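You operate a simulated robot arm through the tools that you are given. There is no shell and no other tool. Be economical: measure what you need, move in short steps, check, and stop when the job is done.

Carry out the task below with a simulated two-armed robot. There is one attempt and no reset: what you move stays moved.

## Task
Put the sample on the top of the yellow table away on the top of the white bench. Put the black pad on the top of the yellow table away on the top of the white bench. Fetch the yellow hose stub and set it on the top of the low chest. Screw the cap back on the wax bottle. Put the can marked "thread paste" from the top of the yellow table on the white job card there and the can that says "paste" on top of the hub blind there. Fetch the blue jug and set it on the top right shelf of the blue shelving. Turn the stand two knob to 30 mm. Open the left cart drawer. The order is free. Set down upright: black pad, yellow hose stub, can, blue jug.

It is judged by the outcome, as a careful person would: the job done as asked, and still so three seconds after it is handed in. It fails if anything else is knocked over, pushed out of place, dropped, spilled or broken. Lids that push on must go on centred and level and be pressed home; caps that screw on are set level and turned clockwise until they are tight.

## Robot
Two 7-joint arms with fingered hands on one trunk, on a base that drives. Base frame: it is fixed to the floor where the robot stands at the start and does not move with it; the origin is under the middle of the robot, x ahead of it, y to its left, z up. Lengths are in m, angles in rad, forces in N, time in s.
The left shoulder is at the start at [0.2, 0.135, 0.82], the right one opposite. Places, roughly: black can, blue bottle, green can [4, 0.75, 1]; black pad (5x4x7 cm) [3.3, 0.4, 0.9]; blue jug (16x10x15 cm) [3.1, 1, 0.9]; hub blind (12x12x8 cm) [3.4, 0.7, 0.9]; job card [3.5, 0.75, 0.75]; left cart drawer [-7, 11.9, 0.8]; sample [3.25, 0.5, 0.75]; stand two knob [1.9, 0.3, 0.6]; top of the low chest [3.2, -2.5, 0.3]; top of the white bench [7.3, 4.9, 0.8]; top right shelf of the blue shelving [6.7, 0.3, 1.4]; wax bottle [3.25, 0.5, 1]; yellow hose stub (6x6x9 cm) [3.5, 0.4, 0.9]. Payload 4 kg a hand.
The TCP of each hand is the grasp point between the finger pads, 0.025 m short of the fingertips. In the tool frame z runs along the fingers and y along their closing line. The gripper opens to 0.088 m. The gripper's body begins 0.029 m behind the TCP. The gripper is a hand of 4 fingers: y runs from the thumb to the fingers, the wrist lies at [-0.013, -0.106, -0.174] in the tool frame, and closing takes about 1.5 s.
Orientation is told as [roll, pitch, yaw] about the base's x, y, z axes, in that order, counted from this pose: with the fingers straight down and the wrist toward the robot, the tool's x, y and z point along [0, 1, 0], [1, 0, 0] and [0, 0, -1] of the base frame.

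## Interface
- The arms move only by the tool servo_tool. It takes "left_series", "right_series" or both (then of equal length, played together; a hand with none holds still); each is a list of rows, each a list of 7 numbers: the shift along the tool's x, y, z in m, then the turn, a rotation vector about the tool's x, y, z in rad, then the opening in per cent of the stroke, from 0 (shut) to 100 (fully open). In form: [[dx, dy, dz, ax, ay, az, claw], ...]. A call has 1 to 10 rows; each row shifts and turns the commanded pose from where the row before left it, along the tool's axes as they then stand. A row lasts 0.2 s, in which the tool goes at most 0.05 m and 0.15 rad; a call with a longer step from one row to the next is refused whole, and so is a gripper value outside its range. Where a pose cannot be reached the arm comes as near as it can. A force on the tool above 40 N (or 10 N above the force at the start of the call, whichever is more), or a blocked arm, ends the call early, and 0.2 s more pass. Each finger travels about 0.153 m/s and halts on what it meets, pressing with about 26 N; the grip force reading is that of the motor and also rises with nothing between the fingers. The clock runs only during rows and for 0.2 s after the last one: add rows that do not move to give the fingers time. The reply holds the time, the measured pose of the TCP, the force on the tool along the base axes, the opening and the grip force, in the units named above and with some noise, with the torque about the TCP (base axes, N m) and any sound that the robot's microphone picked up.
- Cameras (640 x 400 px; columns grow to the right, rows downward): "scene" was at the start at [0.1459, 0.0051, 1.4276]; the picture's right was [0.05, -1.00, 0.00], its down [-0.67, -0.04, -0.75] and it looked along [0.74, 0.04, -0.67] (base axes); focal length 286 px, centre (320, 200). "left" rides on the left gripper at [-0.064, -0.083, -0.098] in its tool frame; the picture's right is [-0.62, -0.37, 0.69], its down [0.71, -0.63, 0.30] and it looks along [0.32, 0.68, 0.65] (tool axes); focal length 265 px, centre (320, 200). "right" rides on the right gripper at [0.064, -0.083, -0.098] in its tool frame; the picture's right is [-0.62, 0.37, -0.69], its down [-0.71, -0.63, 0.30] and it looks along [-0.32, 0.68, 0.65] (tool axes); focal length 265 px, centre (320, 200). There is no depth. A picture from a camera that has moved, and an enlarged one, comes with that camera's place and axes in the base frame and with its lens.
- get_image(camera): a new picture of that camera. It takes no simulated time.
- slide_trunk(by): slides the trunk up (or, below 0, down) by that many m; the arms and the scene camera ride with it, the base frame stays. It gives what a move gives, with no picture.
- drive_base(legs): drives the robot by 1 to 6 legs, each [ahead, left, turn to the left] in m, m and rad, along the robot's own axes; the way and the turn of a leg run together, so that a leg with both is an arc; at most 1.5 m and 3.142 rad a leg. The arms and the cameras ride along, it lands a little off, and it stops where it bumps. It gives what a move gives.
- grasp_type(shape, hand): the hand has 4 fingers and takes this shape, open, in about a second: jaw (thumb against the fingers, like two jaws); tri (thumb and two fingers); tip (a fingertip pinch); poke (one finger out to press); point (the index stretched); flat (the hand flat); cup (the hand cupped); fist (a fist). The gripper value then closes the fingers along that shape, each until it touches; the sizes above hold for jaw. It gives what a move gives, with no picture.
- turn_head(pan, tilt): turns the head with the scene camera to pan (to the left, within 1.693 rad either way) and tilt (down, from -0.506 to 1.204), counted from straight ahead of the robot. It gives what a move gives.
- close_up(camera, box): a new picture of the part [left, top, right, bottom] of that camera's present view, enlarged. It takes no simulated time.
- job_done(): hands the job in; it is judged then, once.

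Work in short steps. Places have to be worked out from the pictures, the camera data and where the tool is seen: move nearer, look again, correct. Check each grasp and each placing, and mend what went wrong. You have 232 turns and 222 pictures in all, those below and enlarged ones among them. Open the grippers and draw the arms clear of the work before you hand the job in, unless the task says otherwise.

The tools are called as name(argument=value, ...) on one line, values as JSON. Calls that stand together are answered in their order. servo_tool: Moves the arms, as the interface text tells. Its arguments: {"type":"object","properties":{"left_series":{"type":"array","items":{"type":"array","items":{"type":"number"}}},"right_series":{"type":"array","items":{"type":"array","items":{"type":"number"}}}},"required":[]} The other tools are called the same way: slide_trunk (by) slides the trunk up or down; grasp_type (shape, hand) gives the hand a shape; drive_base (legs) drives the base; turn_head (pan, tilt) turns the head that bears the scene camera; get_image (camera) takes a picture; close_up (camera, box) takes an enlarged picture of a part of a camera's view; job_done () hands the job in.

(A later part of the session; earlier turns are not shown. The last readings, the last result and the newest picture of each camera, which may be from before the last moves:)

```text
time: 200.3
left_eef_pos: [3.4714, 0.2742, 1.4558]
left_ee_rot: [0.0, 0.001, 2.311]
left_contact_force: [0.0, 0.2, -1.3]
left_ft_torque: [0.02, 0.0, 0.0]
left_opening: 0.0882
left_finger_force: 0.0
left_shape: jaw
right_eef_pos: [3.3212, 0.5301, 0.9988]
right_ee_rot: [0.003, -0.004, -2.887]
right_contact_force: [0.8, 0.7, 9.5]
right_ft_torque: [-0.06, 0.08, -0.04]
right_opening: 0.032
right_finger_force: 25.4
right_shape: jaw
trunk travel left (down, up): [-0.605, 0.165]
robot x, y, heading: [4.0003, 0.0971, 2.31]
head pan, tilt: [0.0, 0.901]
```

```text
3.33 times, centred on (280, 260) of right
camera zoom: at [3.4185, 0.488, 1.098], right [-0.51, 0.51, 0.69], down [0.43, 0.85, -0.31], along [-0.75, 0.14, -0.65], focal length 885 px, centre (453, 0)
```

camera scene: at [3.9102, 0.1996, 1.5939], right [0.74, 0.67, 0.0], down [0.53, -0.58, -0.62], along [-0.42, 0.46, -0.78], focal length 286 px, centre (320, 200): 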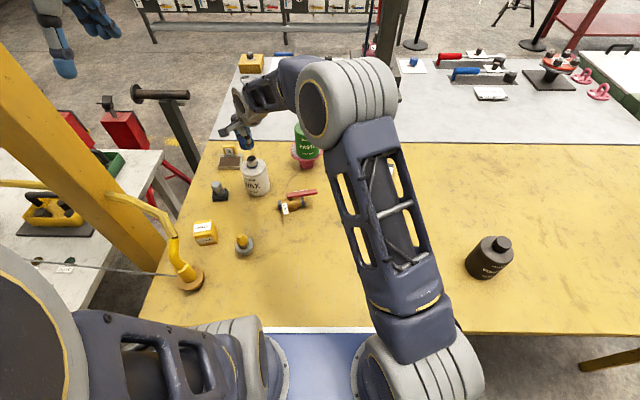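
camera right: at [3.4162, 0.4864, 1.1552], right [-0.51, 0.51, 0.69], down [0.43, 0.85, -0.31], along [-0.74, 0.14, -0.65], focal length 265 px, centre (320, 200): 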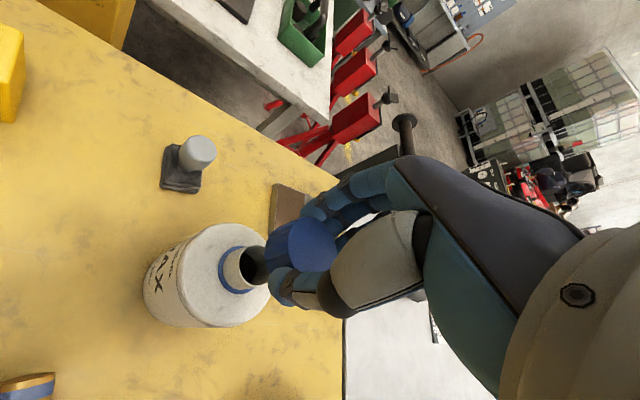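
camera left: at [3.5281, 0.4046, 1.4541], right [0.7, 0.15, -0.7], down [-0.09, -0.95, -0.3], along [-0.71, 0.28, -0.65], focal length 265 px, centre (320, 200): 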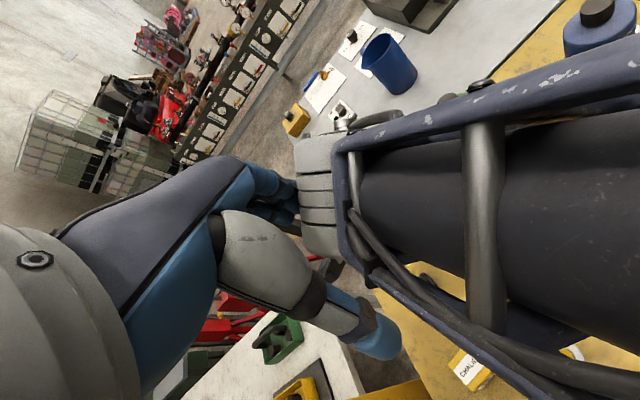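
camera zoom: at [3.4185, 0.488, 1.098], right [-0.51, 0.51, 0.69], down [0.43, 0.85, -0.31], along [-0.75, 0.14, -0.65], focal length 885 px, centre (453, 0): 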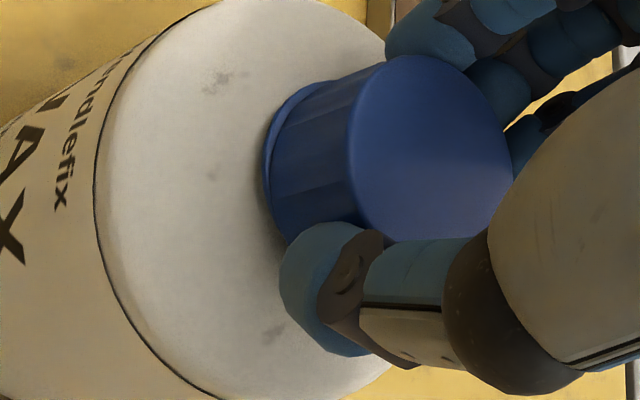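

Contact (9.5 N) with the neck inside the cap. Now turn clockwise.

servo_tool(right_series=[[0, 0, 0, 0, 0, 0.14, 0], [0, 0, 0, 0, 0, 0.14, 0], [0, 0, 0, 0, 0, 0.14, 0], [0, 0, 0, 0, 0, 0.14, 0], [0, 0, 0, 0, 0, 0.14, 0], [0, 0, 0, 0, 0, 0.14, 0], [0, 0, 0, 0, 0, 0.14, 0], [0, 0, 0, 0, 0, 0.14, 0], [0, 0, 0, 0, 0, 0, 0]])

close_up(camera="right", box=[180, 180, 380, 330])

```text
time: 202.3
left_eef_pos: [3.4711, 0.2742, 1.4551]
left_ee_rot: [0.001, -0.002, 2.313]
left_contact_force: [0.4, 0.0, -0.4]
left_ft_torque: [-0.02, 0.02, -0.01]
left_opening: 0.088
left_finger_force: 0.1
left_shape: jaw
right_eef_pos: [3.3221, 0.5297, 1.0012]
right_ee_rot: [0.005, -0.004, 2.275]
right_contact_force: [-7.0, -4.7, 25.2]
right_ft_torque: [-0.05, 0.21, 0.04]
right_opening: 0.0339
right_finger_force: 26.3
right_shape: jaw
trunk travel left (down, up): [-0.605, 0.165]
robot x, y, heading: [4.0006, 0.0966, 2.314]
head pan, tilt: [0.0, 0.901]
```

```text
2.67 times, centred on (280, 255) of right
camera zoom: at [3.3262, 0.4236, 1.0995], right [0.24, 0.68, 0.69], down [0.95, -0.02, -0.31], along [-0.2, 0.73, -0.65], focal length 708 px, centre (427, 53)
```

zoom: 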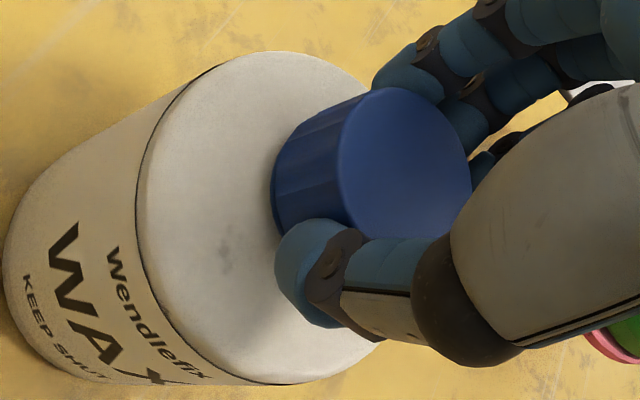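

The cap sits on the neck. I release, rotate back, regrip and turn again to tighten.

servo_tool(right_series=[[0, 0, 0, 0, 0, 0, 40], [0, 0, 0, 0, 0, 0, 80], [0, 0, -0.002, 0, 0, -0.14, 80], [0, 0, 0, 0, 0, -0.14, 80], [0, 0, 0, 0, 0, -0.14, 80], [0, 0, 0, 0, 0, -0.14, 80], [0, 0, 0, 0, 0, -0.14, 80], [0, 0, 0, 0, 0, -0.14, 80], [0, 0, 0, 0, 0, -0.14, 80], [0, 0, 0, 0, 0, -0.14, 80]])

close_up(camera="scene", box=[210, 110, 300, 210])

close_up(camera="right", box=[180, 180, 380, 330])

```text
time: 204.5
left_eef_pos: [3.4689, 0.2738, 1.4557]
left_ee_rot: [-0.001, 0.0, 2.313]
left_contact_force: [0.5, 0.0, 1.1]
left_ft_torque: [0.02, -0.02, -0.04]
left_opening: 0.0882
left_finger_force: 0.0
left_shape: jaw
right_eef_pos: [3.3212, 0.5309, 1.0005]
right_ee_rot: [0.001, -0.001, -2.885]
right_contact_force: [0.1, -0.4, -0.4]
right_ft_torque: [-0.01, 0.02, -0.03]
right_opening: 0.0702
right_finger_force: 0.0
right_shape: jaw
trunk travel left (down, up): [-0.605, 0.165]
robot x, y, heading: [3.9994, 0.1027, 2.307]
head pan, tilt: [0.0, 0.901]
```

```text
4.00 times, centred on (255, 160) of scene
camera zoom: at [3.9102, 0.1994, 1.594], right [0.74, 0.67, 0.0], down [0.53, -0.58, -0.62], along [-0.42, 0.46, -0.78], focal length 1146 px, centre (580, 360)
```

zoom: 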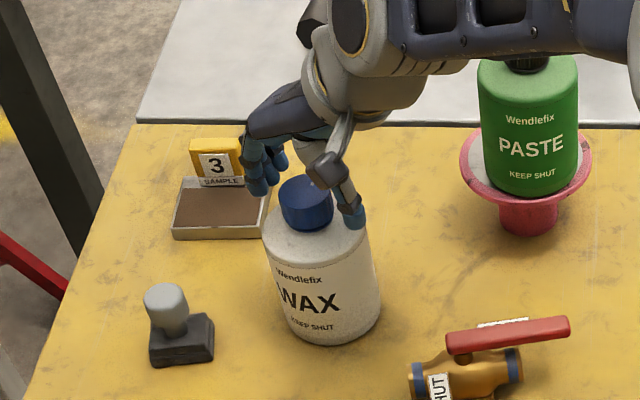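

```text
2.67 times, centred on (280, 255) of right
camera zoom: at [3.4184, 0.4881, 1.0994], right [-0.51, 0.51, 0.69], down [0.43, 0.85, -0.31], along [-0.74, 0.14, -0.65], focal length 708 px, centre (427, 53)
```

zoom: 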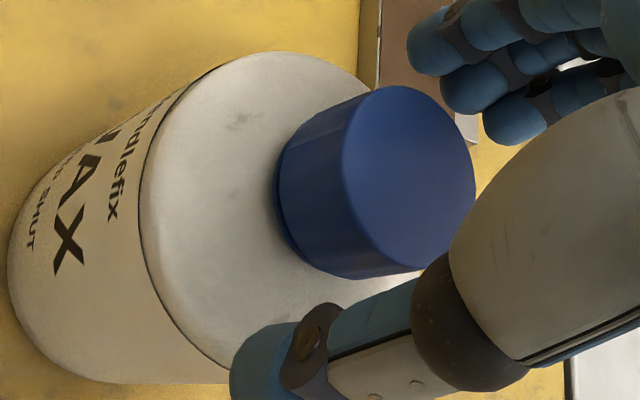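

The cap sits level and fully covering the neck. Regrip slightly higher and turn clockwise again, checking torque.

servo_tool(right_series=[[0, 0, -0.003, 0, 0, 0, 40], [0, 0, 0, 0, 0, 0, 0], [0, 0, 0, 0, 0, 0, 0], [0, 0, 0, 0, 0, 0.14, 0], [0, 0, 0, 0, 0, 0.14, 0], [0, 0, 0, 0, 0, 0.14, 0], [0, 0, 0, 0, 0, 0.14, 0], [0, 0, 0, 0, 0, 0.14, 0], [0, 0, 0, 0, 0, 0.14, 0], [0, 0, 0, 0, 0, 0.14, 0]])

servo_tool(right_series=[[0, 0, 0, 0, 0, 0.14, 0], [0, 0, 0, 0, 0, 0.14, 0], [0, 0, 0, 0, 0, 0.14, 0]])

close_up(camera="right", box=[180, 180, 380, 330])

```text
time: 206.7
left_eef_pos: [3.4708, 0.276, 1.4557]
left_ee_rot: [0.001, 0.0, 2.313]
left_contact_force: [-0.3, 1.0, 0.2]
left_ft_torque: [-0.04, -0.01, 0.0]
left_opening: 0.0877
left_finger_force: 0.0
left_shape: jaw
right_eef_pos: [3.3225, 0.5299, 1.003]
right_ee_rot: [0.003, 0.001, 2.413]
right_contact_force: [-0.2, 0.2, -2.6]
right_ft_torque: [-0.05, -0.03, 0.0]
right_opening: 0.0319
right_finger_force: 26.4
right_shape: jaw
trunk travel left (down, up): [-0.605, 0.165]
robot x, y, heading: [3.9979, 0.0978, 2.312]
head pan, tilt: [0.0, 0.901]
```

```text
time: 207.5
left_eef_pos: [3.4695, 0.2755, 1.4565]
left_ee_rot: [-0.002, -0.001, 2.313]
left_contact_force: [0.2, 0.0, -0.1]
left_ft_torque: [-0.04, 0.05, 0.0]
left_opening: 0.0875
left_finger_force: 0.0
left_shape: jaw
right_eef_pos: [3.3228, 0.5312, 1.0033]
right_ee_rot: [0.002, 0.003, 1.994]
right_contact_force: [-0.6, 0.6, -2.4]
right_ft_torque: [0.07, 0.03, 0.02]
right_opening: 0.0317
right_finger_force: 26.0
right_shape: jaw
trunk travel left (down, up): [-0.605, 0.165]
robot x, y, heading: [3.9976, 0.0962, 2.311]
head pan, tilt: [0.0, 0.901]
```

```text
2.67 times, centred on (280, 255) of right
camera zoom: at [3.2972, 0.427, 1.1023], right [0.41, 0.59, 0.69], down [0.91, -0.28, -0.3], along [0.01, 0.75, -0.66], focal length 708 px, centre (427, 53)
```

zoom: 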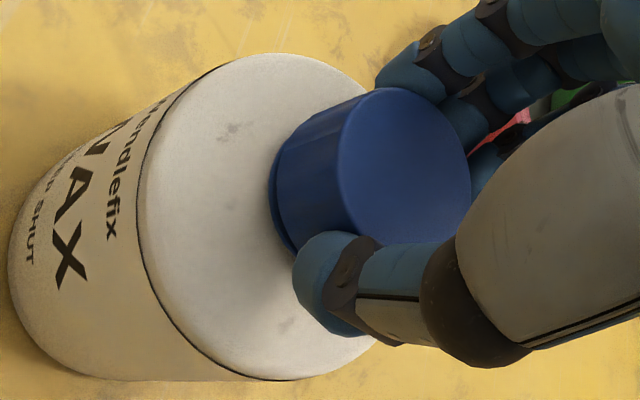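

The bottle turned together with the cap on this stroke, so friction under it is the limit. I go back, and repeat while pressing down gently to hold the bottle.

servo_tool(right_series=[[0, 0, 0, 0, 0, 0, 40], [0, 0, -0.003, 0, 0, 0, 80], [0, 0, 0, 0, 0, -0.15, 80], [0, 0, 0, 0, 0, -0.15, 80], [0, 0, 0, 0, 0, -0.15, 80], [0, 0, 0, 0, 0, -0.15, 80], [0, 0, 0, 0, 0, -0.15, 80], [0, 0, 0, 0, 0, -0.15, 80], [0, 0, 0, 0, 0, -0.15, 80], [0, 0, 0, 0, 0, -0.15, 80]])

servo_tool(right_series=[[0, 0, 0, 0, 0, -0.15, 80], [0, 0, 0, 0, 0, 0, 40], [0, 0, 0, 0, 0, 0, 0], [0, 0, 0, 0, 0, 0, 0], [0, 0, 0.002, 0, 0, 0, 0], [0, 0, 0.002, 0, 0, 0, 0], [0, 0, 0, 0, 0, 0, 0]])

close_up(camera="right", box=[180, 180, 380, 330])

close_up(camera="scene", box=[210, 110, 300, 210])

```text
time: 209.7
left_eef_pos: [3.4696, 0.2739, 1.4547]
left_ee_rot: [0.0, 0.0, 2.313]
left_contact_force: [0.7, 0.3, -0.4]
left_ft_torque: [0.02, 0.0, -0.02]
left_opening: 0.0877
left_finger_force: 0.1
left_shape: jaw
right_eef_pos: [3.3218, 0.5309, 1.0067]
right_ee_rot: [0.0, -0.001, -3.083]
right_contact_force: [0.0, -0.7, 0.0]
right_ft_torque: [0.05, 0.02, 0.0]
right_opening: 0.0703
right_finger_force: 0.1
right_shape: jaw
trunk travel left (down, up): [-0.605, 0.165]
robot x, y, heading: [3.9998, 0.0987, 2.313]
head pan, tilt: [0.0, 0.901]
```

```text
time: 211.3
left_eef_pos: [3.47, 0.2745, 1.4545]
left_ee_rot: [-0.001, -0.002, 2.312]
left_contact_force: [-0.1, 0.9, 0.2]
left_ft_torque: [0.01, 0.0, 0.04]
left_opening: 0.0875
left_finger_force: 0.1
left_shape: jaw
right_eef_pos: [3.3218, 0.53, 1.0035]
right_ee_rot: [0.002, -0.002, -2.938]
right_contact_force: [5.6, -1.6, 15.1]
right_ft_torque: [-0.02, -0.12, -0.03]
right_opening: 0.0324
right_finger_force: 25.9
right_shape: jaw
trunk travel left (down, up): [-0.605, 0.165]
robot x, y, heading: [4.0001, 0.0988, 2.309]
head pan, tilt: [0.0, 0.901]
```

```text
2.67 times, centred on (280, 255) of right
camera zoom: at [3.4164, 0.4831, 1.1026], right [-0.48, 0.53, 0.69], down [0.47, 0.83, -0.31], along [-0.74, 0.18, -0.65], focal length 708 px, centre (427, 53)
```

zoom: 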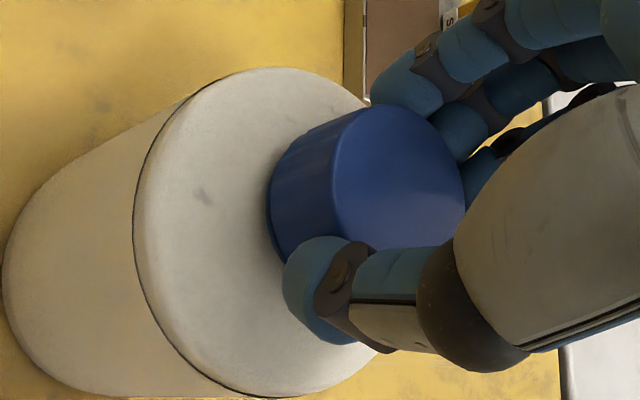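

```text
4.00 times, centred on (255, 160) of scene
camera zoom: at [3.9108, 0.1993, 1.5942], right [0.74, 0.67, 0.0], down [0.53, -0.58, -0.62], along [-0.42, 0.46, -0.78], focal length 1146 px, centre (580, 360)
```

zoom: 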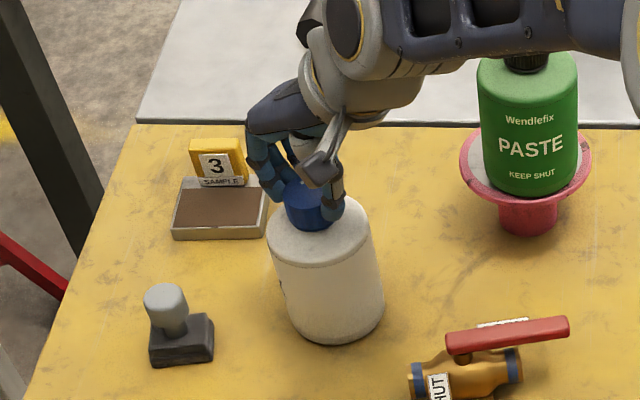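

The label has indeed turned ~80°. Now turn clockwise while pressing ~15–20 N.

servo_tool(right_series=[[0, 0, 0.001, 0, 0, 0.14, 0], [0, 0, 0, 0, 0, 0.14, 0], [0, 0, 0, 0, 0, 0.14, 0], [0, 0, 0, 0, 0, 0.14, 0], [0, 0, 0, 0, 0, 0.14, 0], [0, 0, 0, 0, 0, 0.14, 0], [0, 0, 0, 0, 0, 0.14, 0]])

close_up(camera="right", box=[180, 180, 380, 330])

```text
time: 212.9
left_eef_pos: [3.4695, 0.2762, 1.4548]
left_ee_rot: [0.001, -0.002, 2.314]
left_contact_force: [0.5, 0.3, -0.5]
left_ft_torque: [-0.01, 0.03, -0.03]
left_opening: 0.0877
left_finger_force: 0.0
left_shape: jaw
right_eef_pos: [3.3222, 0.5308, 1.0025]
right_ee_rot: [0.003, -0.003, 2.363]
right_contact_force: [-7.6, -1.6, 20.7]
right_ft_torque: [0.07, 0.23, 0.02]
right_opening: 0.0334
right_finger_force: 26.1
right_shape: jaw
trunk travel left (down, up): [-0.605, 0.165]
robot x, y, heading: [4.0004, 0.0981, 2.309]
head pan, tilt: [0.0, 0.901]
```

```text
2.67 times, centred on (280, 255) of right
camera zoom: at [3.3359, 0.425, 1.1016], right [0.18, 0.7, 0.69], down [0.95, 0.07, -0.31], along [-0.26, 0.71, -0.65], focal length 708 px, centre (427, 53)
```

zoom: 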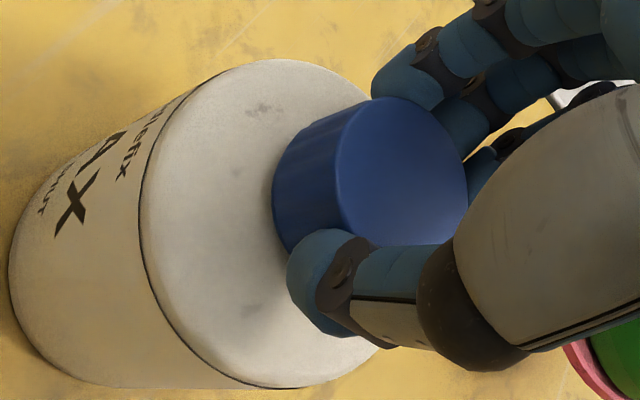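

With pressing, the bottle stays and the cap turns. I repeat strokes until torque builds.

servo_tool(right_series=[[0, 0, -0.003, 0, 0, 0, 40], [0, 0, -0.002, 0, 0, 0, 80], [0, 0, 0, 0, 0, -0.15, 80], [0, 0, 0, 0, 0, -0.15, 80], [0, 0, 0, 0, 0, -0.15, 80], [0, 0, 0, 0, 0, -0.15, 80], [0, 0, 0, 0, 0, -0.15, 80], [0, 0, 0, 0, 0, -0.15, 80], [0, 0, 0, 0, 0, -0.15, 80], [0, 0, 0, 0, 0, -0.15, 80]])

servo_tool(right_series=[[0, 0, 0, 0, 0, 0, 40], [0, 0, 0, 0, 0, 0, 0], [0, 0, 0, 0, 0, 0, 0], [0, 0, 0.004, 0, 0, 0, 0], [0, 0, 0, 0, 0, 0.15, 0], [0, 0, 0, 0, 0, 0.15, 0], [0, 0, 0, 0, 0, 0.15, 0], [0, 0, 0, 0, 0, 0.15, 0], [0, 0, 0, 0, 0, 0.15, 0], [0, 0, 0, 0, 0, 0.15, 0]])

servo_tool(right_series=[[0, 0, 0, 0, 0, 0.15, 0], [0, 0, 0, 0, 0, 0.15, 0]])

close_up(camera="right", box=[180, 180, 380, 330])

```text
time: 215.1
left_eef_pos: [3.4717, 0.2746, 1.456]
left_ee_rot: [0.0, 0.0, 2.313]
left_contact_force: [-0.3, -0.3, -0.1]
left_ft_torque: [0.01, 0.06, 0.0]
left_opening: 0.0878
left_finger_force: 0.1
left_shape: jaw
right_eef_pos: [3.3216, 0.5303, 1.0056]
right_ee_rot: [0.003, 0.0, -2.717]
right_contact_force: [0.6, -0.1, -0.8]
right_ft_torque: [-0.02, 0.02, -0.01]
right_opening: 0.0702
right_finger_force: 0.1
right_shape: jaw
trunk travel left (down, up): [-0.605, 0.165]
robot x, y, heading: [4.0005, 0.0986, 2.31]
head pan, tilt: [0.0, 0.901]
```

```text
time: 217.3
left_eef_pos: [3.471, 0.274, 1.4553]
left_ee_rot: [0.0, -0.001, 2.312]
left_contact_force: [0.4, 0.9, 0.2]
left_ft_torque: [0.01, 0.01, -0.02]
left_opening: 0.0882
left_finger_force: 0.1
left_shape: jaw
right_eef_pos: [3.3218, 0.5306, 1.004]
right_ee_rot: [0.004, -0.002, 2.663]
right_contact_force: [-4.9, -1.0, 13.2]
right_ft_torque: [0.06, 0.15, 0.02]
right_opening: 0.0326
right_finger_force: 25.8
right_shape: jaw
trunk travel left (down, up): [-0.605, 0.165]
robot x, y, heading: [3.9994, 0.1006, 2.309]
head pan, tilt: [0.0, 0.901]
```

```text
time: 217.9
left_eef_pos: [3.4703, 0.2752, 1.4549]
left_ee_rot: [-0.001, 0.0, 2.311]
left_contact_force: [-0.4, -0.6, 0.2]
left_ft_torque: [-0.02, 0.01, -0.01]
left_opening: 0.0877
left_finger_force: 0.0
left_shape: jaw
right_eef_pos: [3.3214, 0.5313, 1.003]
right_ee_rot: [0.004, -0.001, 2.363]
right_contact_force: [-6.7, 0.1, 15.0]
right_ft_torque: [0.09, 0.2, 0.04]
right_opening: 0.0329
right_finger_force: 26.2
right_shape: jaw
trunk travel left (down, up): [-0.605, 0.165]
robot x, y, heading: [4.0, 0.1026, 2.311]
head pan, tilt: [0.0, 0.901]
```

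```text
2.67 times, centred on (280, 255) of right
camera zoom: at [3.3357, 0.4255, 1.102], right [0.17, 0.7, 0.69], down [0.95, 0.07, -0.31], along [-0.26, 0.71, -0.65], focal length 708 px, centre (427, 53)
```

zoom: 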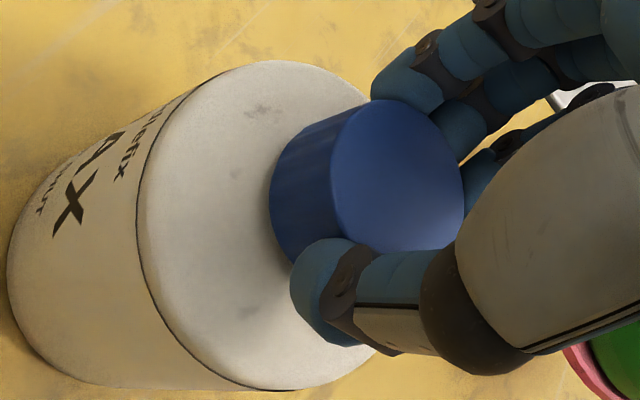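

Bottle stays still and torque is low — still threading. Two more strokes.

servo_tool(right_series=[[0, 0, -0.003, 0, 0, 0, 40], [0, 0, -0.002, 0, 0, -0.15, 80], [0, 0, 0, 0, 0, -0.15, 80], [0, 0, 0, 0, 0, -0.15, 80], [0, 0, 0, 0, 0, -0.15, 80], [0, 0, 0, 0, 0, -0.15, 80], [0, 0, 0, 0, 0, -0.15, 80], [0, 0, 0, 0, 0, -0.15, 80], [0, 0, 0, 0, 0, -0.15, 80], [0, 0, 0, 0, 0, -0.15, 80]])

servo_tool(right_series=[[0, 0, 0, 0, 0, 0, 40], [0, 0, 0, 0, 0, 0, 0], [0, 0, 0, 0, 0, 0, 0], [0, 0, 0.004, 0, 0, 0, 0], [0, 0, 0, 0, 0, 0.15, 0], [0, 0, 0, 0, 0, 0.15, 0], [0, 0, 0, 0, 0, 0.15, 0], [0, 0, 0, 0, 0, 0.15, 0], [0, 0, 0, 0, 0, 0.15, 0], [0, 0, 0, 0, 0, 0.15, 0]])

servo_tool(right_series=[[0, 0, 0, 0, 0, 0.15, 0], [0, 0, 0, 0, 0, 0.15, 0], [0, 0, 0, 0, 0, 0.15, 0], [0, 0, 0, 0, 0, 0.15, 0], [0, 0, 0, 0, 0, 0.15, 0]])

close_up(camera="right", box=[180, 180, 380, 330])

```text
time: 220.1
left_eef_pos: [3.4706, 0.2744, 1.455]
left_ee_rot: [0.0, 0.001, 2.312]
left_contact_force: [-0.3, -0.4, 0.9]
left_ft_torque: [-0.01, 0.01, -0.02]
left_opening: 0.0878
left_finger_force: 0.0
left_shape: jaw
right_eef_pos: [3.3215, 0.5298, 1.0079]
right_ee_rot: [0.001, -0.003, -2.565]
right_contact_force: [0.1, 0.5, 0.4]
right_ft_torque: [0.01, 0.0, 0.0]
right_opening: 0.0699
right_finger_force: 0.1
right_shape: jaw
trunk travel left (down, up): [-0.605, 0.165]
robot x, y, heading: [3.9953, 0.0964, 2.31]
head pan, tilt: [0.0, 0.901]
```

```text
time: 222.3
left_eef_pos: [3.4708, 0.2745, 1.4549]
left_ee_rot: [0.0, -0.001, 2.31]
left_contact_force: [-0.4, 0.3, 0.4]
left_ft_torque: [0.04, 0.02, -0.01]
left_opening: 0.0877
left_finger_force: 0.0
left_shape: jaw
right_eef_pos: [3.3217, 0.5317, 1.0043]
right_ee_rot: [0.004, -0.003, 2.814]
right_contact_force: [-4.9, -1.0, 13.4]
right_ft_torque: [0.0, 0.18, 0.08]
right_opening: 0.0325
right_finger_force: 26.0
right_shape: jaw
trunk travel left (down, up): [-0.605, 0.165]
robot x, y, heading: [4.0027, 0.0953, 2.313]
head pan, tilt: [0.0, 0.901]
```

```text
time: 223.5
left_eef_pos: [3.4722, 0.2762, 1.4559]
left_ee_rot: [0.001, 0.0, 2.315]
left_contact_force: [0.2, -0.1, 1.2]
left_ft_torque: [-0.01, -0.01, 0.04]
left_opening: 0.0877
left_finger_force: 0.0
left_shape: jaw
right_eef_pos: [3.322, 0.5312, 1.004]
right_ee_rot: [0.001, 0.0, 2.063]
right_contact_force: [-1.9, 2.7, 14.3]
right_ft_torque: [0.25, 0.07, 0.2]
right_opening: 0.0326
right_finger_force: 26.0
right_shape: jaw
trunk travel left (down, up): [-0.605, 0.165]
robot x, y, heading: [3.9996, 0.1001, 2.309]
head pan, tilt: [0.0, 0.901]
```

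```text
2.67 times, centred on (280, 255) of right
camera zoom: at [3.3051, 0.4262, 1.1026], right [0.37, 0.62, 0.69], down [0.93, -0.22, -0.3], along [-0.04, 0.76, -0.65], focal length 708 px, centre (427, 53)
```

zoom: 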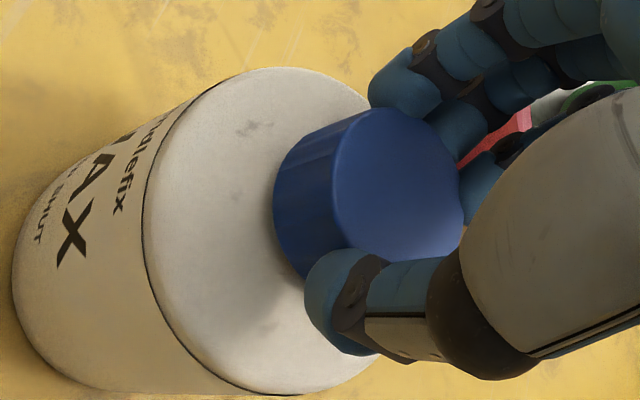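

Torque is rising (0.2 N m). One more stroke to be sure it is tight.

servo_tool(right_series=[[0, 0, -0.003, 0, 0, 0, 40], [0, 0, -0.002, 0, 0, -0.15, 80], [0, 0, 0, 0, 0, -0.15, 80], [0, 0, 0, 0, 0, -0.15, 80], [0, 0, 0, 0, 0, -0.15, 80], [0, 0, 0, 0, 0, -0.15, 80], [0, 0, 0, 0, 0, -0.15, 80], [0, 0, 0, 0, 0, -0.15, 80], [0, 0, 0, 0, 0, -0.15, 80], [0, 0, 0, 0, 0, -0.15, 80]])

servo_tool(right_series=[[0, 0, 0, 0, 0, 0, 40], [0, 0, 0, 0, 0, 0, 0], [0, 0, 0, 0, 0, 0, 0], [0, 0, 0.004, 0, 0, 0, 0], [0, 0, 0, 0, 0, 0.15, 0], [0, 0, 0, 0, 0, 0.15, 0], [0, 0, 0, 0, 0, 0.15, 0], [0, 0, 0, 0, 0, 0.15, 0], [0, 0, 0, 0, 0, 0.15, 0], [0, 0, 0, 0, 0, 0.15, 0]])

close_up(camera="right", box=[180, 180, 380, 330])

```text
time: 225.7
left_eef_pos: [3.4693, 0.2744, 1.4554]
left_ee_rot: [-0.001, 0.002, 2.313]
left_contact_force: [0.2, -0.2, 0.5]
left_ft_torque: [0.02, 0.01, 0.0]
left_opening: 0.0878
left_finger_force: 0.0
left_shape: jaw
right_eef_pos: [3.3219, 0.53, 1.0079]
right_ee_rot: [0.002, 0.0, -2.866]
right_contact_force: [-0.8, 0.7, -0.7]
right_ft_torque: [0.01, -0.03, 0.01]
right_opening: 0.0704
right_finger_force: 0.0
right_shape: jaw
trunk travel left (down, up): [-0.605, 0.165]
robot x, y, heading: [4.0002, 0.0952, 2.306]
head pan, tilt: [0.0, 0.901]
```

```text
time: 227.9
left_eef_pos: [3.4704, 0.2746, 1.4549]
left_ee_rot: [-0.001, 0.0, 2.312]
left_contact_force: [0.6, 0.7, -0.1]
left_ft_torque: [0.02, -0.01, 0.02]
left_opening: 0.0877
left_finger_force: 0.1
left_shape: jaw
right_eef_pos: [3.3218, 0.5314, 1.0048]
right_ee_rot: [0.003, -0.002, 2.513]
right_contact_force: [-1.2, 0.1, 13.3]
right_ft_torque: [0.12, 0.03, 0.27]
right_opening: 0.0312
right_finger_force: 26.1
right_shape: jaw
trunk travel left (down, up): [-0.605, 0.165]
robot x, y, heading: [4.0017, 0.0995, 2.311]
head pan, tilt: [0.0, 0.901]
```

```text
2.67 times, centred on (280, 255) of right
camera zoom: at [3.3515, 0.4287, 1.104], right [0.07, 0.72, 0.69], down [0.93, 0.21, -0.31], along [-0.36, 0.66, -0.65], focal length 708 px, centre (427, 53)
```

zoom: 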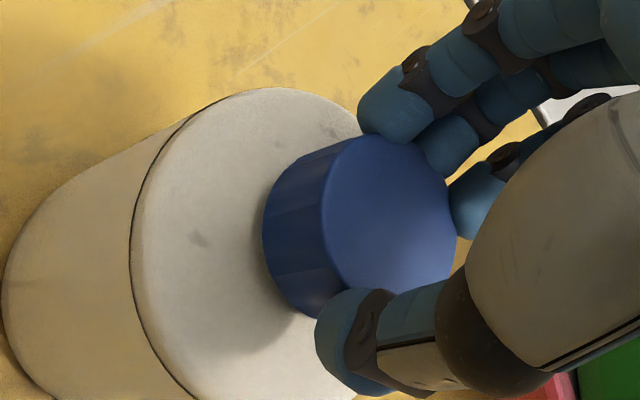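

Torque reached 0.27 N m and the bottle itself slips round — the cap is tight. I release, rise, and inspect.

servo_tool(right_series=[[0, 0, -0.003, 0, 0, 0, 0], [0, 0, 0, 0, 0, 0, 40], [0, 0, 0, 0, 0, 0, 100], [0, 0, 0, 0, 0, 0, 100], [0, 0, -0.04, 0, 0, 0, 100], [0, 0, -0.045, 0, 0, 0, 100], [0, 0, -0.045, 0, 0, 0, 100], [0, 0, 0, 0, 0, 0.15, 100], [0, 0, 0, 0, 0, 0.05, 100], [-0.04, -0.02, 0, 0, 0, 0, 100]])

servo_tool(right_series=[[-0.045, -0.02, -0.01, 0, 0, 0, 100], [-0.045, -0.02, -0.01, 0, 0, 0, 100], [-0.045, -0.02, -0.01, 0, 0, 0, 100], [-0.045, -0.02, -0.01, 0, 0, 0, 100], [-0.045, 0, -0.01, 0, 0, 0, 100], [-0.045, 0, -0.01, 0, 0, 0, 100]])

get_image(camera="scene")

close_up(camera="scene", box=[190, 120, 310, 260])

```text
time: 230.1
left_eef_pos: [3.4699, 0.2737, 1.4548]
left_ee_rot: [0.0, -0.001, 2.313]
left_contact_force: [-0.5, -0.4, -0.2]
left_ft_torque: [0.0, -0.02, -0.01]
left_opening: 0.0876
left_finger_force: 0.0
left_shape: jaw
right_eef_pos: [3.3655, 0.5439, 1.1377]
right_ee_rot: [0.001, 0.001, 2.318]
right_contact_force: [0.3, -0.7, -0.7]
right_ft_torque: [-0.02, -0.04, 0.02]
right_opening: 0.0872
right_finger_force: 0.1
right_shape: jaw
trunk travel left (down, up): [-0.605, 0.165]
robot x, y, heading: [4.0023, 0.1023, 2.313]
head pan, tilt: [0.0, 0.901]
```

```text
refused: row 1 steps farther than a row can; nothing moved
```

```text
110 pictures are left
camera scene: at [3.9098, 0.1995, 1.5939], right [0.74, 0.68, 0.0], down [0.53, -0.58, -0.62], along [-0.42, 0.46, -0.78], focal length 286 px, centre (320, 200)
```

scene: 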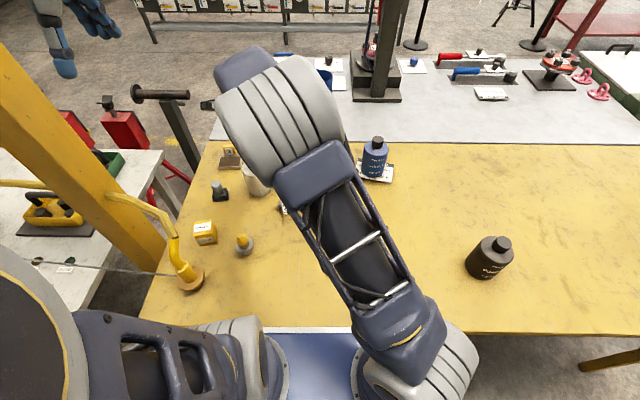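

```text
2.86 times, centred on (250, 190) of scene
camera zoom: at [3.9098, 0.1995, 1.5939], right [0.74, 0.68, 0.0], down [0.53, -0.58, -0.62], along [-0.42, 0.46, -0.78], focal length 818 px, centre (520, 229)
```

zoom: 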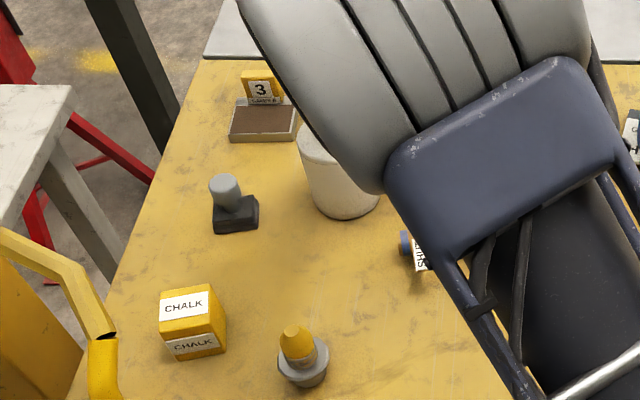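

The task there looks done. I move the right arm clear, then verify the cap.

servo_tool(right_series=[[-0.04, -0.015, -0.01, 0, 0, 0, 100], [-0.04, -0.015, -0.01, 0, 0, 0, 100], [-0.04, -0.015, -0.01, 0, 0, 0, 100], [-0.04, -0.015, -0.01, 0, 0, 0, 100], [-0.045, 0, 0, 0, 0, 0, 100], [-0.045, 0, 0, 0, 0, 0, 100], [-0.045, 0, 0, 0, 0, 0, 100], [-0.045, 0, 0, 0, 0, 0, 100]], left_series=[[-0.02, 0.02, 0.02, 0, 0, 0, 100], [-0.02, 0.02, 0.04, 0, 0, 0, 100], [-0.02, 0.01, 0.045, 0, 0, 0, 100], [0, 0, 0.045, 0, 0, 0, 100], [0, 0, 0.045, 0, 0, 0, 100], [0, 0, 0.045, 0, 0, 0, 100], [0, 0, 0.045, 0, 0, 0, 100], [0, 0, 0.045, 0, 0, 0, 100]])

close_up(camera="scene", box=[170, 110, 330, 270])

get_image(camera="left")

```text
refused: row 3 steps farther than a row can; nothing moved
```

```text
2.50 times, centred on (250, 190) of scene
camera zoom: at [3.9098, 0.1995, 1.5939], right [0.74, 0.68, 0.0], down [0.53, -0.58, -0.62], along [-0.42, 0.46, -0.78], focal length 716 px, centre (495, 225)
```

zoom: 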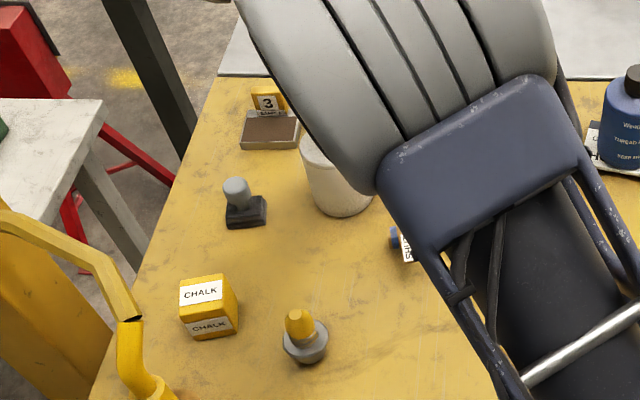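

```text
107 pictures are left
camera left: at [3.5743, 0.256, 1.5546], right [0.71, 0.15, -0.69], down [-0.1, -0.95, -0.3], along [-0.7, 0.29, -0.65], focal length 265 px, centre (320, 200)
```

left: 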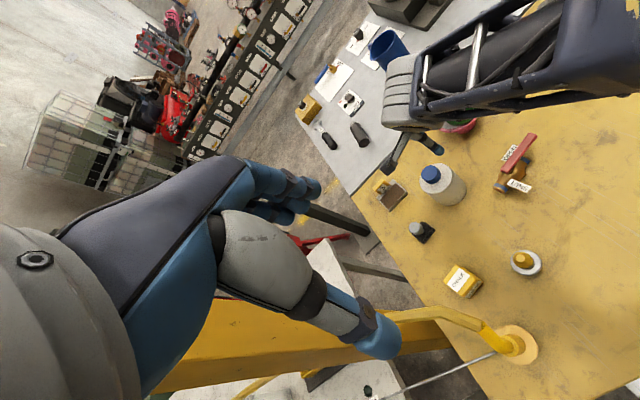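

The capped bottle looks right in the left camera. The left arm's space is cramped by the post and yellow pipe, so I use the right hand for the hose stub at ≈(3.482, 0.349). First I lift the left hand out of the way.

servo_tool(left_series=[[0, -0.02, -0.04, 0, 0, 0, 100], [0, -0.03, -0.035, 0, 0, 0, 100], [0, -0.03, -0.035, 0, 0, 0, 100], [0, -0.03, -0.03, 0, 0, 0, 100]])

servo_tool(right_series=[[0, -0.04, 0, 0, 0, 0, 100], [0.01, -0.04, 0, 0, 0, 0, 100], [0.01, -0.04, 0, 0, 0, 0, 100], [0.01, -0.04, 0, 0, 0, 0, 100], [0.01, -0.04, 0, 0, 0, 0, 100], [0.007, -0.02, 0.02, 0, 0, 0, 100], [0, 0, 0, 0, 0, 0, 100]])

get_image(camera="right")

get_image(camera="scene")

```text
time: 231.1
left_eef_pos: [3.5444, 0.1959, 1.5957]
left_ee_rot: [0.001, 0.001, 2.311]
left_contact_force: [0.1, 0.2, 0.8]
left_ft_torque: [-0.01, -0.02, 0.01]
left_opening: 0.0878
left_finger_force: 0.0
left_shape: jaw
right_eef_pos: [3.3662, 0.5452, 1.1355]
right_ee_rot: [0.002, 0.001, 2.317]
right_contact_force: [0.2, -0.9, -0.2]
right_ft_torque: [-0.02, 0.01, 0.06]
right_opening: 0.0878
right_finger_force: 0.1
right_shape: jaw
trunk travel left (down, up): [-0.605, 0.165]
robot x, y, heading: [4.0029, 0.1021, 2.313]
head pan, tilt: [0.0, 0.901]
```

```text
time: 232.7
left_eef_pos: [3.5454, 0.1949, 1.5956]
left_ee_rot: [0.0, 0.001, 2.313]
left_contact_force: [-0.7, 0.0, -0.7]
left_ft_torque: [0.05, 0.0, 0.0]
left_opening: 0.0878
left_finger_force: 0.0
left_shape: jaw
right_eef_pos: [3.4807, 0.3498, 1.1168]
right_ee_rot: [0.001, 0.0, 2.318]
right_contact_force: [0.0, 0.1, 0.5]
right_ft_torque: [0.01, 0.01, 0.0]
right_opening: 0.088
right_finger_force: 0.0
right_shape: jaw
trunk travel left (down, up): [-0.605, 0.165]
robot x, y, heading: [4.0003, 0.0979, 2.316]
head pan, tilt: [0.0, 0.901]
```

```text
106 pictures are left
camera right: at [3.489, 0.2436, 1.2165], right [0.21, 0.69, 0.69], down [0.95, 0.02, -0.3], along [-0.23, 0.72, -0.66], focal length 265 px, centre (320, 200)
```

right: 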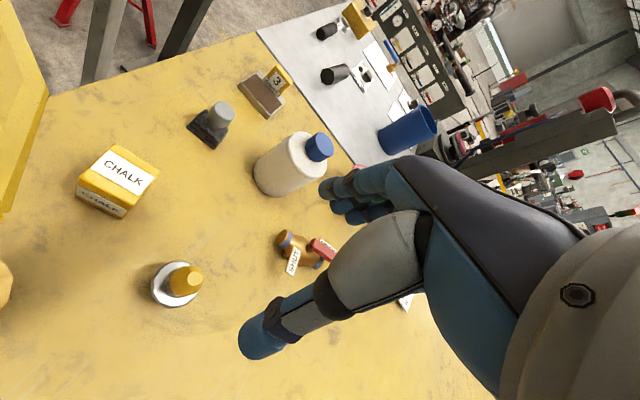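

```text
105 pictures are left
camera scene: at [3.9102, 0.1996, 1.5939], right [0.74, 0.67, 0.0], down [0.53, -0.58, -0.62], along [-0.42, 0.46, -0.78], focal length 286 px, centre (320, 200)
```

scene: 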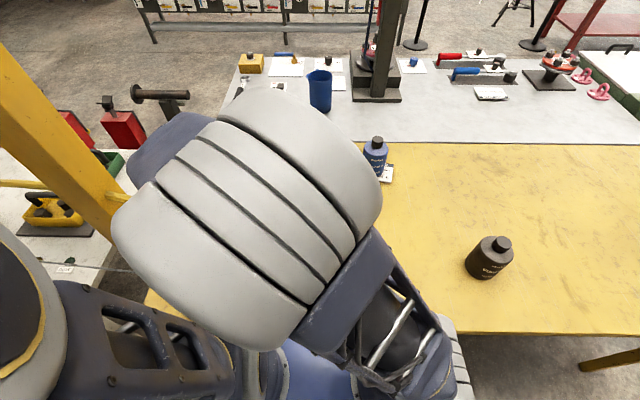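

Stub is at ≈(3.476, 0.350), directly below. Descend to z≈0.915 and close.

servo_tool(right_series=[[0.0035, 0.003, 0.04, 0, 0, 0, 100], [0, 0, 0.045, 0, 0, 0, 100], [0, 0, 0.045, 0, 0, 0, 100], [0, 0, 0.045, 0, 0, 0, 100], [0, 0, 0.025, 0, 0, 0, 100], [0, 0, 0, 0, 0, 0, 50], [0, 0, 0, 0, 0, 0, 0], [0, 0, 0, 0, 0, 0, 0], [0, 0, 0, 0, 0, 0, 0]])

get_image(camera="right")

```text
time: 233.6
left_eef_pos: [3.547, 0.1898, 1.597]
left_ee_rot: [-0.002, -0.012, 2.324]
left_contact_force: [0.6, -0.8, 0.5]
left_ft_torque: [-0.01, -0.03, -0.01]
left_opening: 0.0876
left_finger_force: 0.0
left_shape: jaw
right_eef_pos: [3.4539, 0.3365, 1.0663]
right_ee_rot: [0.227, -0.001, 2.304]
right_contact_force: [-0.4, 0.6, 0.1]
right_ft_torque: [-0.01, 0.03, -0.02]
right_opening: 0.0878
right_finger_force: 0.1
right_shape: jaw
trunk travel left (down, up): [-0.605, 0.165]
robot x, y, heading: [3.998, 0.0986, 2.31]
head pan, tilt: [0.0, 0.901]
stopped in row 4 (right hand): the arm was blocked; the commanded pose is now the measured one
```

```text
104 pictures are left
camera right: at [3.4793, 0.2454, 1.1774], right [0.32, 0.78, 0.54], down [0.89, -0.05, -0.46], along [-0.33, 0.62, -0.71], focal length 265 px, centre (320, 200)
```

right: 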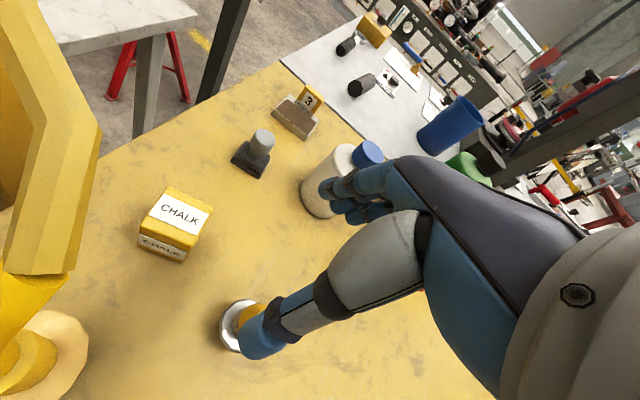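

The right arm was blocked by my own torso/left arm when reaching so far across. I raise and level the hand, then shift the base left 0.18 m so these objects lie in front.

servo_tool(right_series=[[-0.02, 0, -0.03, 0, -0.11, 0, 100], [-0.02, 0, -0.03, 0, -0.115, 0, 100], [-0.03, 0, -0.03, 0, 0, 0, 100], [-0.03, 0, -0.03, 0, 0, 0, 100]])

servo_tool(left_series=[[-0.03, -0.02, 0, 0, 0, 0, 100], [-0.03, -0.02, 0, 0, 0, 0, 100]])

drive_base(legs=[[0, 0.18, 0]])

get_image(camera="scene")

```text
time: 234.6
left_eef_pos: [3.5463, 0.1888, 1.5957]
left_ee_rot: [-0.002, -0.01, 2.323]
left_contact_force: [-0.9, -0.7, -0.2]
left_ft_torque: [0.02, -0.05, 0.0]
left_opening: 0.0879
left_finger_force: 0.0
left_shape: jaw
right_eef_pos: [3.5345, 0.4081, 1.1782]
right_ee_rot: [-0.003, -0.001, 2.308]
right_contact_force: [0.1, -0.4, -0.1]
right_ft_torque: [0.01, -0.01, -0.02]
right_opening: 0.0879
right_finger_force: 0.1
right_shape: jaw
trunk travel left (down, up): [-0.605, 0.165]
robot x, y, heading: [4.0004, 0.0992, 2.309]
head pan, tilt: [0.0, 0.901]
```

```text
time: 235.2
left_eef_pos: [3.6176, 0.2015, 1.5958]
left_ee_rot: [-0.001, -0.01, 2.322]
left_contact_force: [-0.4, -1.3, 0.3]
left_ft_torque: [-0.01, -0.01, -0.02]
left_opening: 0.0877
left_finger_force: 0.0
left_shape: jaw
right_eef_pos: [3.5344, 0.4089, 1.178]
right_ee_rot: [0.0, 0.0, 2.306]
right_contact_force: [0.3, 0.2, -0.9]
right_ft_torque: [0.01, 0.0, -0.01]
right_opening: 0.0877
right_finger_force: 0.0
right_shape: jaw
trunk travel left (down, up): [-0.605, 0.165]
robot x, y, heading: [4.0003, 0.1016, 2.316]
head pan, tilt: [0.0, 0.901]
```

```text
time: 236.7
left_eef_pos: [3.4847, 0.081, 1.5959]
left_ee_rot: [-0.001, -0.011, 2.321]
left_contact_force: [0.2, -0.2, 0.7]
left_ft_torque: [0.02, -0.01, 0.0]
left_opening: 0.0878
left_finger_force: 0.1
left_shape: jaw
right_eef_pos: [3.4029, 0.2883, 1.1771]
right_ee_rot: [0.0, 0.0, 2.304]
right_contact_force: [0.4, -0.1, -0.4]
right_ft_torque: [0.01, -0.02, -0.01]
right_opening: 0.0876
right_finger_force: 0.1
right_shape: jaw
trunk travel left (down, up): [-0.605, 0.165]
robot x, y, heading: [3.8688, -0.021, 2.314]
head pan, tilt: [0.0, 0.901]
```

```text
103 pictures are left
camera scene: at [3.7775, 0.0782, 1.5939], right [0.74, 0.67, 0.0], down [0.53, -0.58, -0.62], along [-0.42, 0.46, -0.78], focal length 286 px, centre (320, 200)
```

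scene: 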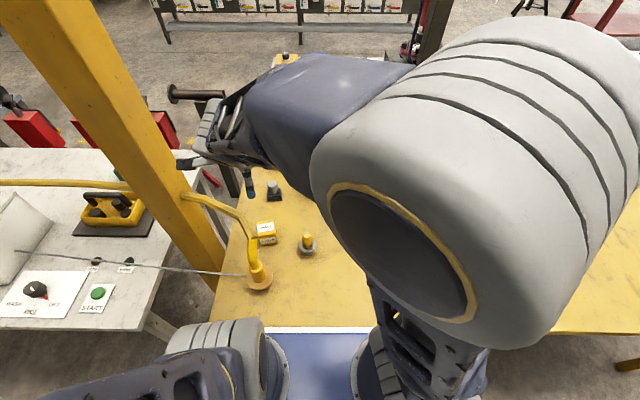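

Now the stub is at 0.54 ahead, 0.04 left. I move the right hand above it and go down to z≈1.0 first.

servo_tool(right_series=[[-0.032, -0.001, 0, 0, 0, 0, 100], [-0.032, -0.001, 0, 0, 0, 0, 100], [-0.032, -0.002, 0, 0, 0, 0, 100], [0, 0, 0.045, 0, 0, 0, 100], [0, 0, 0.045, 0, 0, 0, 100], [0, 0, 0.045, 0, 0, 0, 100], [0, 0, 0.035, 0, 0, 0, 100], [0, 0, 0, 0, 0, 0, 100]])

get_image(camera="right")

```text
time: 238.5
left_eef_pos: [3.4857, 0.0808, 1.5943]
left_ee_rot: [-0.001, -0.01, 2.322]
left_contact_force: [0.6, -0.6, -0.8]
left_ft_torque: [-0.03, 0.0, -0.01]
left_opening: 0.088
left_finger_force: 0.1
left_shape: jaw
right_eef_pos: [3.4759, 0.3481, 1.0077]
right_ee_rot: [-0.001, 0.0, 2.304]
right_contact_force: [0.7, 0.4, -0.1]
right_ft_torque: [0.03, -0.01, -0.02]
right_opening: 0.0877
right_finger_force: 0.1
right_shape: jaw
trunk travel left (down, up): [-0.605, 0.165]
robot x, y, heading: [3.8689, -0.0222, 2.308]
head pan, tilt: [0.0, 0.901]
```

```text
102 pictures are left
camera right: at [3.4835, 0.2419, 1.1068], right [0.21, 0.69, 0.69], down [0.95, 0.01, -0.3], along [-0.22, 0.72, -0.65], focal length 265 px, centre (320, 200)
```

right: 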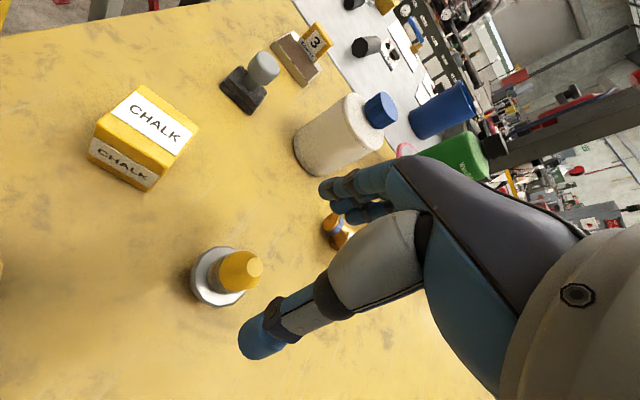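

servo_tool(right_series=[[-0.0026, -0.0023, 0.04, 0, 0, 0, 100], [0, 0, 0.04, 0, 0, 0, 100], [0, 0, 0.015, 0, 0, 0, 100], [0, 0, 0, 0, 0, 0, 50], [0, 0, 0, 0, 0, 0, 0], [0, 0, 0, 0, 0, 0, 0], [0, 0, 0, 0, 0, 0, 0], [0, 0, 0, 0, 0, 0, 0]])

get_image(camera="right")

```text
time: 240.3
left_eef_pos: [3.4845, 0.0795, 1.597]
left_ee_rot: [-0.002, -0.01, 2.322]
left_contact_force: [0.1, -0.2, -0.4]
left_ft_torque: [-0.01, 0.0, 0.02]
left_opening: 0.0881
left_finger_force: 0.0
left_shape: jaw
right_eef_pos: [3.4795, 0.3481, 0.9136]
right_ee_rot: [-0.001, 0.002, 2.304]
right_contact_force: [0.4, -1.1, -0.6]
right_ft_torque: [-0.04, 0.0, 0.01]
right_opening: 0.0235
right_finger_force: 26.2
right_shape: jaw
trunk travel left (down, up): [-0.605, 0.165]
robot x, y, heading: [3.8636, -0.0243, 2.305]
head pan, tilt: [0.0, 0.901]
```

```text
101 pictures are left
camera right: at [3.4872, 0.2418, 1.0121], right [0.21, 0.69, 0.69], down [0.95, 0.01, -0.3], along [-0.22, 0.72, -0.65], focal length 265 px, centre (320, 200)
```

right: 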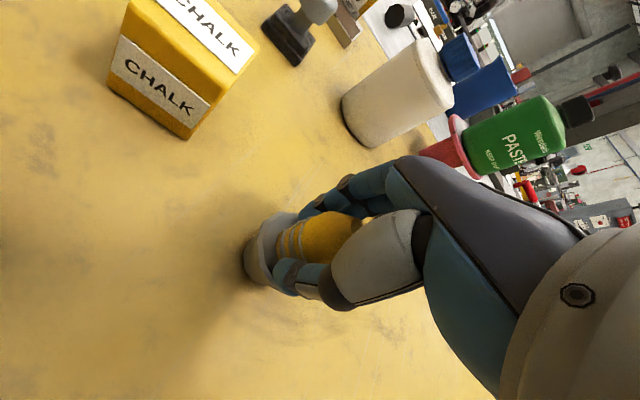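

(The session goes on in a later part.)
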